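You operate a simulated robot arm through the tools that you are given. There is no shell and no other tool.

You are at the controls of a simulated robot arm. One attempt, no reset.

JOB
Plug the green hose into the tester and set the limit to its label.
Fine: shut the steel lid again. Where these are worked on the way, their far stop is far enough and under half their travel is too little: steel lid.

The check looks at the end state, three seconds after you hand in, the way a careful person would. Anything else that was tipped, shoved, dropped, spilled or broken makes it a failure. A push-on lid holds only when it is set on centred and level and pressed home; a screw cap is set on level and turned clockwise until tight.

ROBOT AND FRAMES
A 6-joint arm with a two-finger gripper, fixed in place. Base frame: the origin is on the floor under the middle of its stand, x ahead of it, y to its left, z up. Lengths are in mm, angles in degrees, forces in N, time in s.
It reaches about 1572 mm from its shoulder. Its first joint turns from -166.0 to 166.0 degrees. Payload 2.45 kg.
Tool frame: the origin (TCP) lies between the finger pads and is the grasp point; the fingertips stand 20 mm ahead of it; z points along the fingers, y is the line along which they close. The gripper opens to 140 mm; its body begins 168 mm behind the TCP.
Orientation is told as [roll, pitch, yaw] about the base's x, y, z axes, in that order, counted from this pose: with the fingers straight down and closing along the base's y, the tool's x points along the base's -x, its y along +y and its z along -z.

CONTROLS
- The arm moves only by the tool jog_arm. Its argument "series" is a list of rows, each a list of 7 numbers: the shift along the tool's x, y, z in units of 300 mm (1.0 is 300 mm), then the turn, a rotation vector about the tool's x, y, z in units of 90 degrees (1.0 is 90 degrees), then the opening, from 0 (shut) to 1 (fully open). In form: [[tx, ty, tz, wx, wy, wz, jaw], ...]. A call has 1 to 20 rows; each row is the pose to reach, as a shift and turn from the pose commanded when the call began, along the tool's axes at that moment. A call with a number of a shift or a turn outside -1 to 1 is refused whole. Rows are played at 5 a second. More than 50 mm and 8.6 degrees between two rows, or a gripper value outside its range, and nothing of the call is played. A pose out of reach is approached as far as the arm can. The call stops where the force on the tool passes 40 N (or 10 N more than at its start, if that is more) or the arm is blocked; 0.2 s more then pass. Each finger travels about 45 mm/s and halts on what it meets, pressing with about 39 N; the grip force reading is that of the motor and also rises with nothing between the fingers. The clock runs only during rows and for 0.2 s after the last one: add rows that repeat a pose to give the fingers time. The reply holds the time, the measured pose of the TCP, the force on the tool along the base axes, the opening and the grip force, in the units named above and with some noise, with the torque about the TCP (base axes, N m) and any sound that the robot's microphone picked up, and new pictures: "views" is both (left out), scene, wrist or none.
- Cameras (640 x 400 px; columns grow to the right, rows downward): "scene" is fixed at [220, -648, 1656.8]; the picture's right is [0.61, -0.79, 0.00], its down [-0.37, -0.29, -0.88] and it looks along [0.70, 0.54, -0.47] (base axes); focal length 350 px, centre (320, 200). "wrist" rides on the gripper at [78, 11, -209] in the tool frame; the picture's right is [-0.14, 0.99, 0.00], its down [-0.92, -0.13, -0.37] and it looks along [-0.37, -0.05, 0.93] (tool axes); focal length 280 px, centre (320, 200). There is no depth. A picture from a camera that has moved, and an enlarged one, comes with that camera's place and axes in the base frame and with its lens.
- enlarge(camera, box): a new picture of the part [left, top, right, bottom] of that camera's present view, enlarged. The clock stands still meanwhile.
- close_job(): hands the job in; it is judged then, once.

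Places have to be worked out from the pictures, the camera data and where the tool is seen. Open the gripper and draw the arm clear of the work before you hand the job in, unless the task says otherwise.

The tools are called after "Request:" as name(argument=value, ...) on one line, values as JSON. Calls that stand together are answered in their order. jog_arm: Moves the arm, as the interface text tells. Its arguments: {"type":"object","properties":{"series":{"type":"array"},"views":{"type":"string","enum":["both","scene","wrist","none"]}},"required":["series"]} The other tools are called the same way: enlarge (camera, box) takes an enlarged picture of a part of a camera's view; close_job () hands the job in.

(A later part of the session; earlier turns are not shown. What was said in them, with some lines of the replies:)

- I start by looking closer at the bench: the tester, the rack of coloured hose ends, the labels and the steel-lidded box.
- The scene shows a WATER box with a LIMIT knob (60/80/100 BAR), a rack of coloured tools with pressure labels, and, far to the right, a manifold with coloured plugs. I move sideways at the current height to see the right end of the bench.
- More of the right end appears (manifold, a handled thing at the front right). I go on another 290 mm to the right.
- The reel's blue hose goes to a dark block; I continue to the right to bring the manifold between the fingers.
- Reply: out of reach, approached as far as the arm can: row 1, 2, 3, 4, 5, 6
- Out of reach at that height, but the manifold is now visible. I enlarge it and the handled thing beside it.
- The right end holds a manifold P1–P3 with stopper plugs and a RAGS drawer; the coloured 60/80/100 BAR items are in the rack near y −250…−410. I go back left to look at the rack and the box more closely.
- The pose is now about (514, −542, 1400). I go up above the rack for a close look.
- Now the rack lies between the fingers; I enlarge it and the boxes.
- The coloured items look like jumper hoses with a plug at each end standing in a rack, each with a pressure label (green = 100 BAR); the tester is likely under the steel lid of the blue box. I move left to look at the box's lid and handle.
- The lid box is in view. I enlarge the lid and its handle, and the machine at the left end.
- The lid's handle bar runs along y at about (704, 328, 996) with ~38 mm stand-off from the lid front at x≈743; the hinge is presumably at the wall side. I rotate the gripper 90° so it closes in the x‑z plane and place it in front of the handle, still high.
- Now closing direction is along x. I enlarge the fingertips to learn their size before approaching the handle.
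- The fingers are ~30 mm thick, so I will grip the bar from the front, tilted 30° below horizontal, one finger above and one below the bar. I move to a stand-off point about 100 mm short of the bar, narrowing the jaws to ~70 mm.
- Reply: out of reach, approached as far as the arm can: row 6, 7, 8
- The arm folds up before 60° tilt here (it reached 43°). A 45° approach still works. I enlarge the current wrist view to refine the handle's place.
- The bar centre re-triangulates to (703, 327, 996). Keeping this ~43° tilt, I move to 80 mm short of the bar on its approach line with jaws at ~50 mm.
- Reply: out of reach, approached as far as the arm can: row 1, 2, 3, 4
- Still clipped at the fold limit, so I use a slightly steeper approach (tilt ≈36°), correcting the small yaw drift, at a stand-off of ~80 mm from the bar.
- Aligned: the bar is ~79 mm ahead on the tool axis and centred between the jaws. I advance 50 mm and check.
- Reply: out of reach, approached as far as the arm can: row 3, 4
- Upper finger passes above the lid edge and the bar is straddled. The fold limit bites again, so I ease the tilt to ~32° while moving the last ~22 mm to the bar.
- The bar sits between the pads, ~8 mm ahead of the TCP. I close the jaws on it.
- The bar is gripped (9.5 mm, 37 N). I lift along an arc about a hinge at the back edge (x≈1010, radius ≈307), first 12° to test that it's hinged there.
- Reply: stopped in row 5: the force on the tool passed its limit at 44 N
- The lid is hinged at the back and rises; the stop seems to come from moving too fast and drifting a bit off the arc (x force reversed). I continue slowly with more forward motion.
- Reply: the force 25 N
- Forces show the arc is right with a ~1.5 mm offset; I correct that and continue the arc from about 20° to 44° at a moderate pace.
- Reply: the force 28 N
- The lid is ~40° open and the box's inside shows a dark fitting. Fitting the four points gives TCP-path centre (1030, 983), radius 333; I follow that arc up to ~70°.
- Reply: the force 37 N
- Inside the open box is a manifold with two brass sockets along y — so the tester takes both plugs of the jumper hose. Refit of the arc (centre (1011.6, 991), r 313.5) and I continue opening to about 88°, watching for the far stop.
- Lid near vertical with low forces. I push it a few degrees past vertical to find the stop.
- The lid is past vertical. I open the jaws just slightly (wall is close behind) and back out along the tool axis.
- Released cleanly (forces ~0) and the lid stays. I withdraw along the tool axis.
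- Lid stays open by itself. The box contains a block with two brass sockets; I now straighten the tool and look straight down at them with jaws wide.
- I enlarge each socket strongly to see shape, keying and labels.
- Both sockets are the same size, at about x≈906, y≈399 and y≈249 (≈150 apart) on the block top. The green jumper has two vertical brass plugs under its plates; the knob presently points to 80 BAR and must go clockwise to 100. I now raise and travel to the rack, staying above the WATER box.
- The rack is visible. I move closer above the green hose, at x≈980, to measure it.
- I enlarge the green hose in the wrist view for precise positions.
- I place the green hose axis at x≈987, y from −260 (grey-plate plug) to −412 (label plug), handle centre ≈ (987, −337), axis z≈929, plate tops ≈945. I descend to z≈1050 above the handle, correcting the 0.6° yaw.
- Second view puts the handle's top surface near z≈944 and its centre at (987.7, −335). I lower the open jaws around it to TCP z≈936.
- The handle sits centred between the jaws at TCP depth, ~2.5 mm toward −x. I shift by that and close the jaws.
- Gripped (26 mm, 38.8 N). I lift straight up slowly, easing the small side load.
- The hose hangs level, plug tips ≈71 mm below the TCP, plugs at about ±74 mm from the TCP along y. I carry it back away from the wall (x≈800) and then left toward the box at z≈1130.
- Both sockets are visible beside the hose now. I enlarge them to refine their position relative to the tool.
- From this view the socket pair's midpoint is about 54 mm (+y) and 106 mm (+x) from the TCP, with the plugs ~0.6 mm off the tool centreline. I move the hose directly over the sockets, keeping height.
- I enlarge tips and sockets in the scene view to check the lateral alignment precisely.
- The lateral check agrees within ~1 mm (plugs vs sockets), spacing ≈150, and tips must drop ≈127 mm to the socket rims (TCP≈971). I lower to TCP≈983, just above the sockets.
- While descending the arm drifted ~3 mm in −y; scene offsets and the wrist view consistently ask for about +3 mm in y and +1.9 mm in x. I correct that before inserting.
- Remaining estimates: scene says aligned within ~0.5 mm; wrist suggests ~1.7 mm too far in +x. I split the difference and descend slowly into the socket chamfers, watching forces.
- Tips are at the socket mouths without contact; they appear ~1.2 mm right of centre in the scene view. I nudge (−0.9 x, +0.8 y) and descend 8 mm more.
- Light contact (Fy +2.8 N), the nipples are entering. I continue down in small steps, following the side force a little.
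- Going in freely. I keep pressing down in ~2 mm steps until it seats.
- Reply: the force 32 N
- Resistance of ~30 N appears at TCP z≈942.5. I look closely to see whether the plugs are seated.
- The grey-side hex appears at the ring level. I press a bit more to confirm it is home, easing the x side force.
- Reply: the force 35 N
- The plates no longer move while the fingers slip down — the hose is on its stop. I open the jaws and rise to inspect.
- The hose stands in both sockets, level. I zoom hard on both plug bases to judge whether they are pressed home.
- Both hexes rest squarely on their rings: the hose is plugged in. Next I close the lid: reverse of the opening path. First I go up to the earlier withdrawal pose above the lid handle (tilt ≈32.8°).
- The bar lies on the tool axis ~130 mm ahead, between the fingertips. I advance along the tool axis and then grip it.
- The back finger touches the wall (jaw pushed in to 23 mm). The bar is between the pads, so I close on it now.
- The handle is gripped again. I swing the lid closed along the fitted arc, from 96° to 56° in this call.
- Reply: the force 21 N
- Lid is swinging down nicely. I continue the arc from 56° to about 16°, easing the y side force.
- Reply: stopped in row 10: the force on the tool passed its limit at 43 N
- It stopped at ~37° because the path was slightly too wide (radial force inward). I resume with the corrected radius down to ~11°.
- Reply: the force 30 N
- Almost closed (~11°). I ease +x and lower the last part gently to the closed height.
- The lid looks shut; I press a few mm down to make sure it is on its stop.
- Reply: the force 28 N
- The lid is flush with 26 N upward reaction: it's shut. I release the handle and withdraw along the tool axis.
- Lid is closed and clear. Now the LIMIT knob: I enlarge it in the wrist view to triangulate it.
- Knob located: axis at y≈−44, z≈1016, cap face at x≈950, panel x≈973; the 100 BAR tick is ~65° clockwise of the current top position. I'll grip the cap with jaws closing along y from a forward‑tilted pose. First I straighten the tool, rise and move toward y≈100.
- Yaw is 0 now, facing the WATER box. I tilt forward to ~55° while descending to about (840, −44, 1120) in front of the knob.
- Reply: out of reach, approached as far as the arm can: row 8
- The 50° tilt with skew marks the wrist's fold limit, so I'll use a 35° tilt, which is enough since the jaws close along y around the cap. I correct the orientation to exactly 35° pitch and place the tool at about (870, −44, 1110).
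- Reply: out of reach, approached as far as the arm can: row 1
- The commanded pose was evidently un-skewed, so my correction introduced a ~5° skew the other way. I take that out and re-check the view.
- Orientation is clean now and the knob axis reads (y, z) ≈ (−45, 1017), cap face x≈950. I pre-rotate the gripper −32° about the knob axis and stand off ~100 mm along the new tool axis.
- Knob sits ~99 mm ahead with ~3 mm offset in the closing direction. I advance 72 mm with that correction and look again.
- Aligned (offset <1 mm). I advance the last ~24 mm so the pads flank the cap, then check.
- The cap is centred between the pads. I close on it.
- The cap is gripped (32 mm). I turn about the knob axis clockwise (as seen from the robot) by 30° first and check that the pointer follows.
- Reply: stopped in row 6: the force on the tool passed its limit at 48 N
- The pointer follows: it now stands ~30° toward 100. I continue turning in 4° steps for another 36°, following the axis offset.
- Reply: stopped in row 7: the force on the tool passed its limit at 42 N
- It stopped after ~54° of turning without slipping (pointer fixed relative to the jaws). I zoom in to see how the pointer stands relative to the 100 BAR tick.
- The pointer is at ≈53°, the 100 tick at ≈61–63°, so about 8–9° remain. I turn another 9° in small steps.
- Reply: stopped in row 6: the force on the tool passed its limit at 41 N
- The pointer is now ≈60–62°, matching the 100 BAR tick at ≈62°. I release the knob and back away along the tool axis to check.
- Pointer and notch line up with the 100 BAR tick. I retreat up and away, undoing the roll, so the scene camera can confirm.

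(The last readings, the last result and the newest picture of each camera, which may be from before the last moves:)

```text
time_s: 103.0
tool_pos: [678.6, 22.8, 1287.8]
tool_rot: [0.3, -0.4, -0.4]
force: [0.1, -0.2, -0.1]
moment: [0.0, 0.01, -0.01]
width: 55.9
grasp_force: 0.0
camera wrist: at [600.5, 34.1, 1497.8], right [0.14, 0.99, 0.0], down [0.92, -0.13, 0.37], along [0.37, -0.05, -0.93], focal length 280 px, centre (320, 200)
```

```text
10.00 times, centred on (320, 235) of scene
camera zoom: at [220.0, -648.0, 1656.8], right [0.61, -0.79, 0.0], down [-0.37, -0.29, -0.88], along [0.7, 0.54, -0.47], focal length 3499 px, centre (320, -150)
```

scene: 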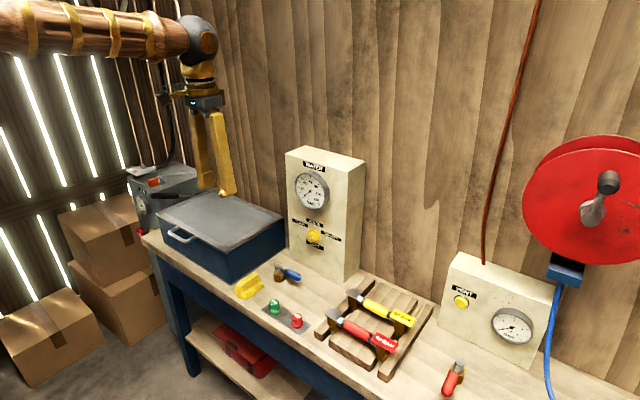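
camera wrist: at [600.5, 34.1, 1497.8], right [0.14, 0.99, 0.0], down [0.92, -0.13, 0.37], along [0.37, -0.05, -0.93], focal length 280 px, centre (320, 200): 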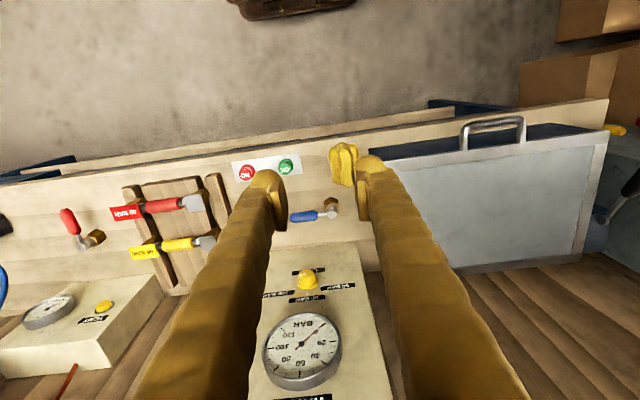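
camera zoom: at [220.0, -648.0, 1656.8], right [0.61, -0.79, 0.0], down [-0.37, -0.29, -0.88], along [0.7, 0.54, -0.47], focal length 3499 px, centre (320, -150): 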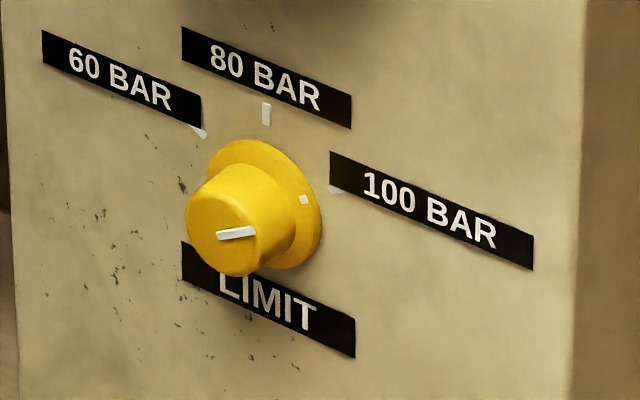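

The scene view shows the knob turned ~62° with its notch pointing at the 100 BAR tick. I zoom closer to check the residual angle.

Request:
enlarge(camera="scene", box=[306, 220, 332, 240])

Request:
enlarge(camera="wrist", box=[275, 255, 345, 310])

```text
16.00 times, centred on (319, 230) of scene
camera zoom: at [220.0, -648.0, 1656.8], right [0.61, -0.79, 0.0], down [-0.37, -0.29, -0.88], along [0.7, 0.54, -0.47], focal length 5599 px, centre (336, -280)
```

zoom: 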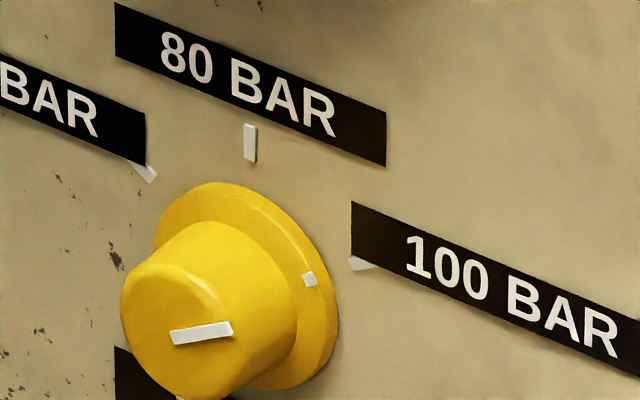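

```text
7.27 times, centred on (310, 282) of wrist
camera zoom: at [600.5, 34.1, 1497.8], right [0.14, 0.99, 0.0], down [0.92, -0.13, 0.37], along [0.37, -0.05, -0.93], focal length 2039 px, centre (393, -400)
```

zoom: 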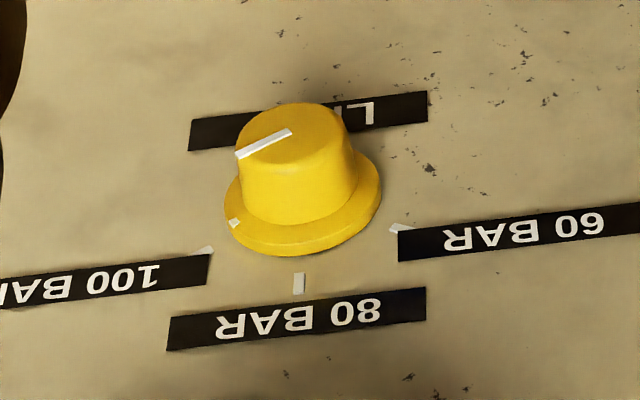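

Pointer ≈62° versus tick ≈60° — it's on 100 BAR. I open the gripper and draw the arm up and back, then do a last check of lid, rack and knob.

Request:
jog_arm(series=[[0.08, -0.06, -0.1, 0, 0, 0, 0.6], [0.16, -0.12, -0.2, 0, 0, 0, 0.8], [0.24, -0.18, -0.3, 0, 0, 0, 1], [0.32, -0.24, -0.4, 0, 0, 0, 1], [0.38, -0.3, -0.5, 0, 0, 0, 1], [0.38, -0.3, -0.6, 0, 0, 0, 1], [0.38, -0.3, -0.6, 0, 0, 0, 1]], views="both")

Request:
enlarge(camera="scene", box=[150, 180, 300, 290])

Request:
enlarge(camera="scene", box=[290, 140, 440, 380])

Request:
enlarge(camera="scene", box=[150, 220, 250, 290])

```text
time_s: 104.6
tool_pos: [560.8, -68.5, 1465.8]
tool_rot: [0.1, -0.3, -0.4]
force: [-0.3, 0.6, 1.1]
moment: [0.01, -0.01, -0.03]
width: 139.8
grasp_force: 0.1
camera wrist: at [481.8, -56.5, 1676.5], right [0.14, 0.99, 0.0], down [0.92, -0.13, 0.37], along [0.37, -0.05, -0.93], focal length 280 px, centre (320, 200)
```

scene: 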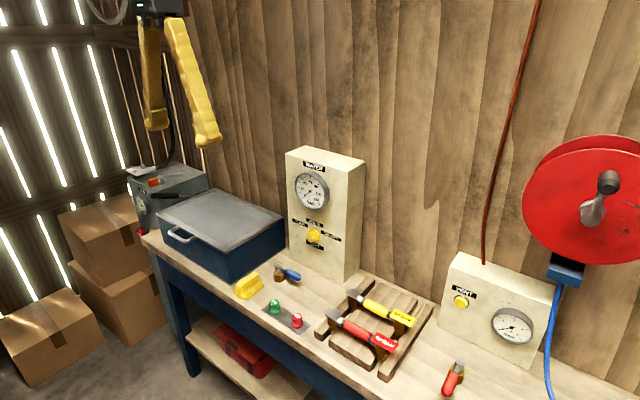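
wrist: 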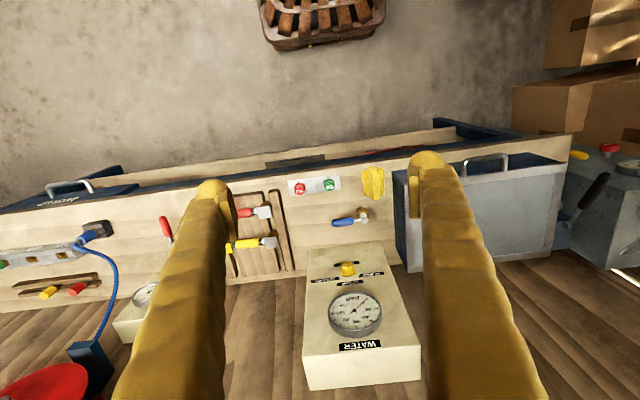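

```text
3.64 times, centred on (225, 235) of scene
camera zoom: at [220.0, -648.0, 1656.8], right [0.61, -0.79, 0.0], down [-0.37, -0.29, -0.88], along [0.7, 0.54, -0.47], focal length 1272 px, centre (666, 73)
```

zoom: 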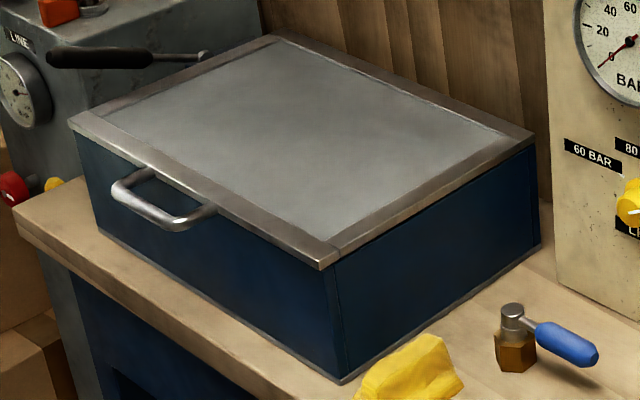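

```text
1.67 times, centred on (365, 260) of scene
camera zoom: at [220.0, -648.0, 1656.8], right [0.61, -0.79, 0.0], down [-0.37, -0.29, -0.88], along [0.7, 0.54, -0.47], focal length 583 px, centre (245, 100)
```

zoom: 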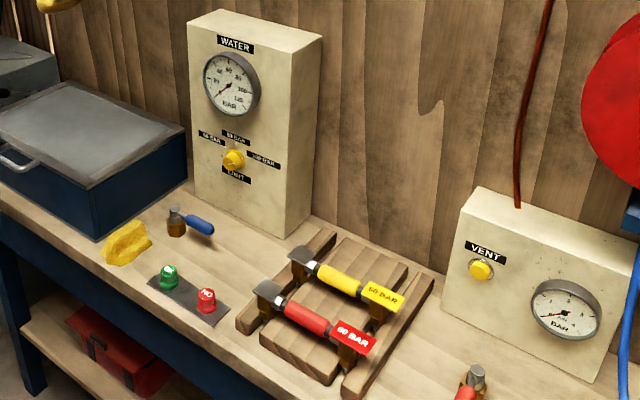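

```text
5.71 times, centred on (200, 255) of scene
camera zoom: at [220.0, -648.0, 1656.8], right [0.61, -0.79, 0.0], down [-0.37, -0.29, -0.88], along [0.7, 0.54, -0.47], focal length 2000 px, centre (1006, -114)
```

zoom: 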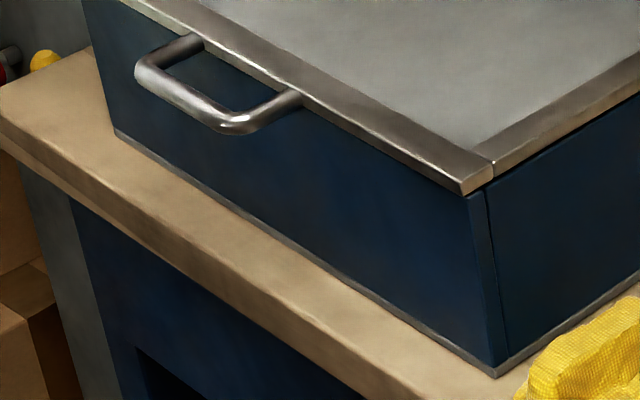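

Final check: lid flush and shut, green hose plugged into the tester inside, knob on 100 BAR, other hoses and items undisturbed, arm clear with gripper open. I hand the job in.

Request:
close_job()

```text
The job is handed in.
```

The green hose is plugged into the tester, the limit knob is set to 100 BAR to match the hose's label, and the steel lid is shut again.

- **Hose:** both plugs sit squarely on their sockets inside the blue box. I pressed down with about 30 N and it went no further. I heard no click, so I judged it home by sight and by the stop.
- **Knob:** it was on 80 BAR. I turned it about 62° clockwise, and its pointer now lines up with the 100 BAR tick to within about 2°.
- **Lid:** it was opened past vertical while I worked, then closed and pressed down. It looks flush all round. With the lid shut I could not look at the hose again.

The red and yellow hoses and everything else on the bench look undisturbed. The gripper is open and the arm is back clear of the work. I handed the job in but saw no verdict from the check.
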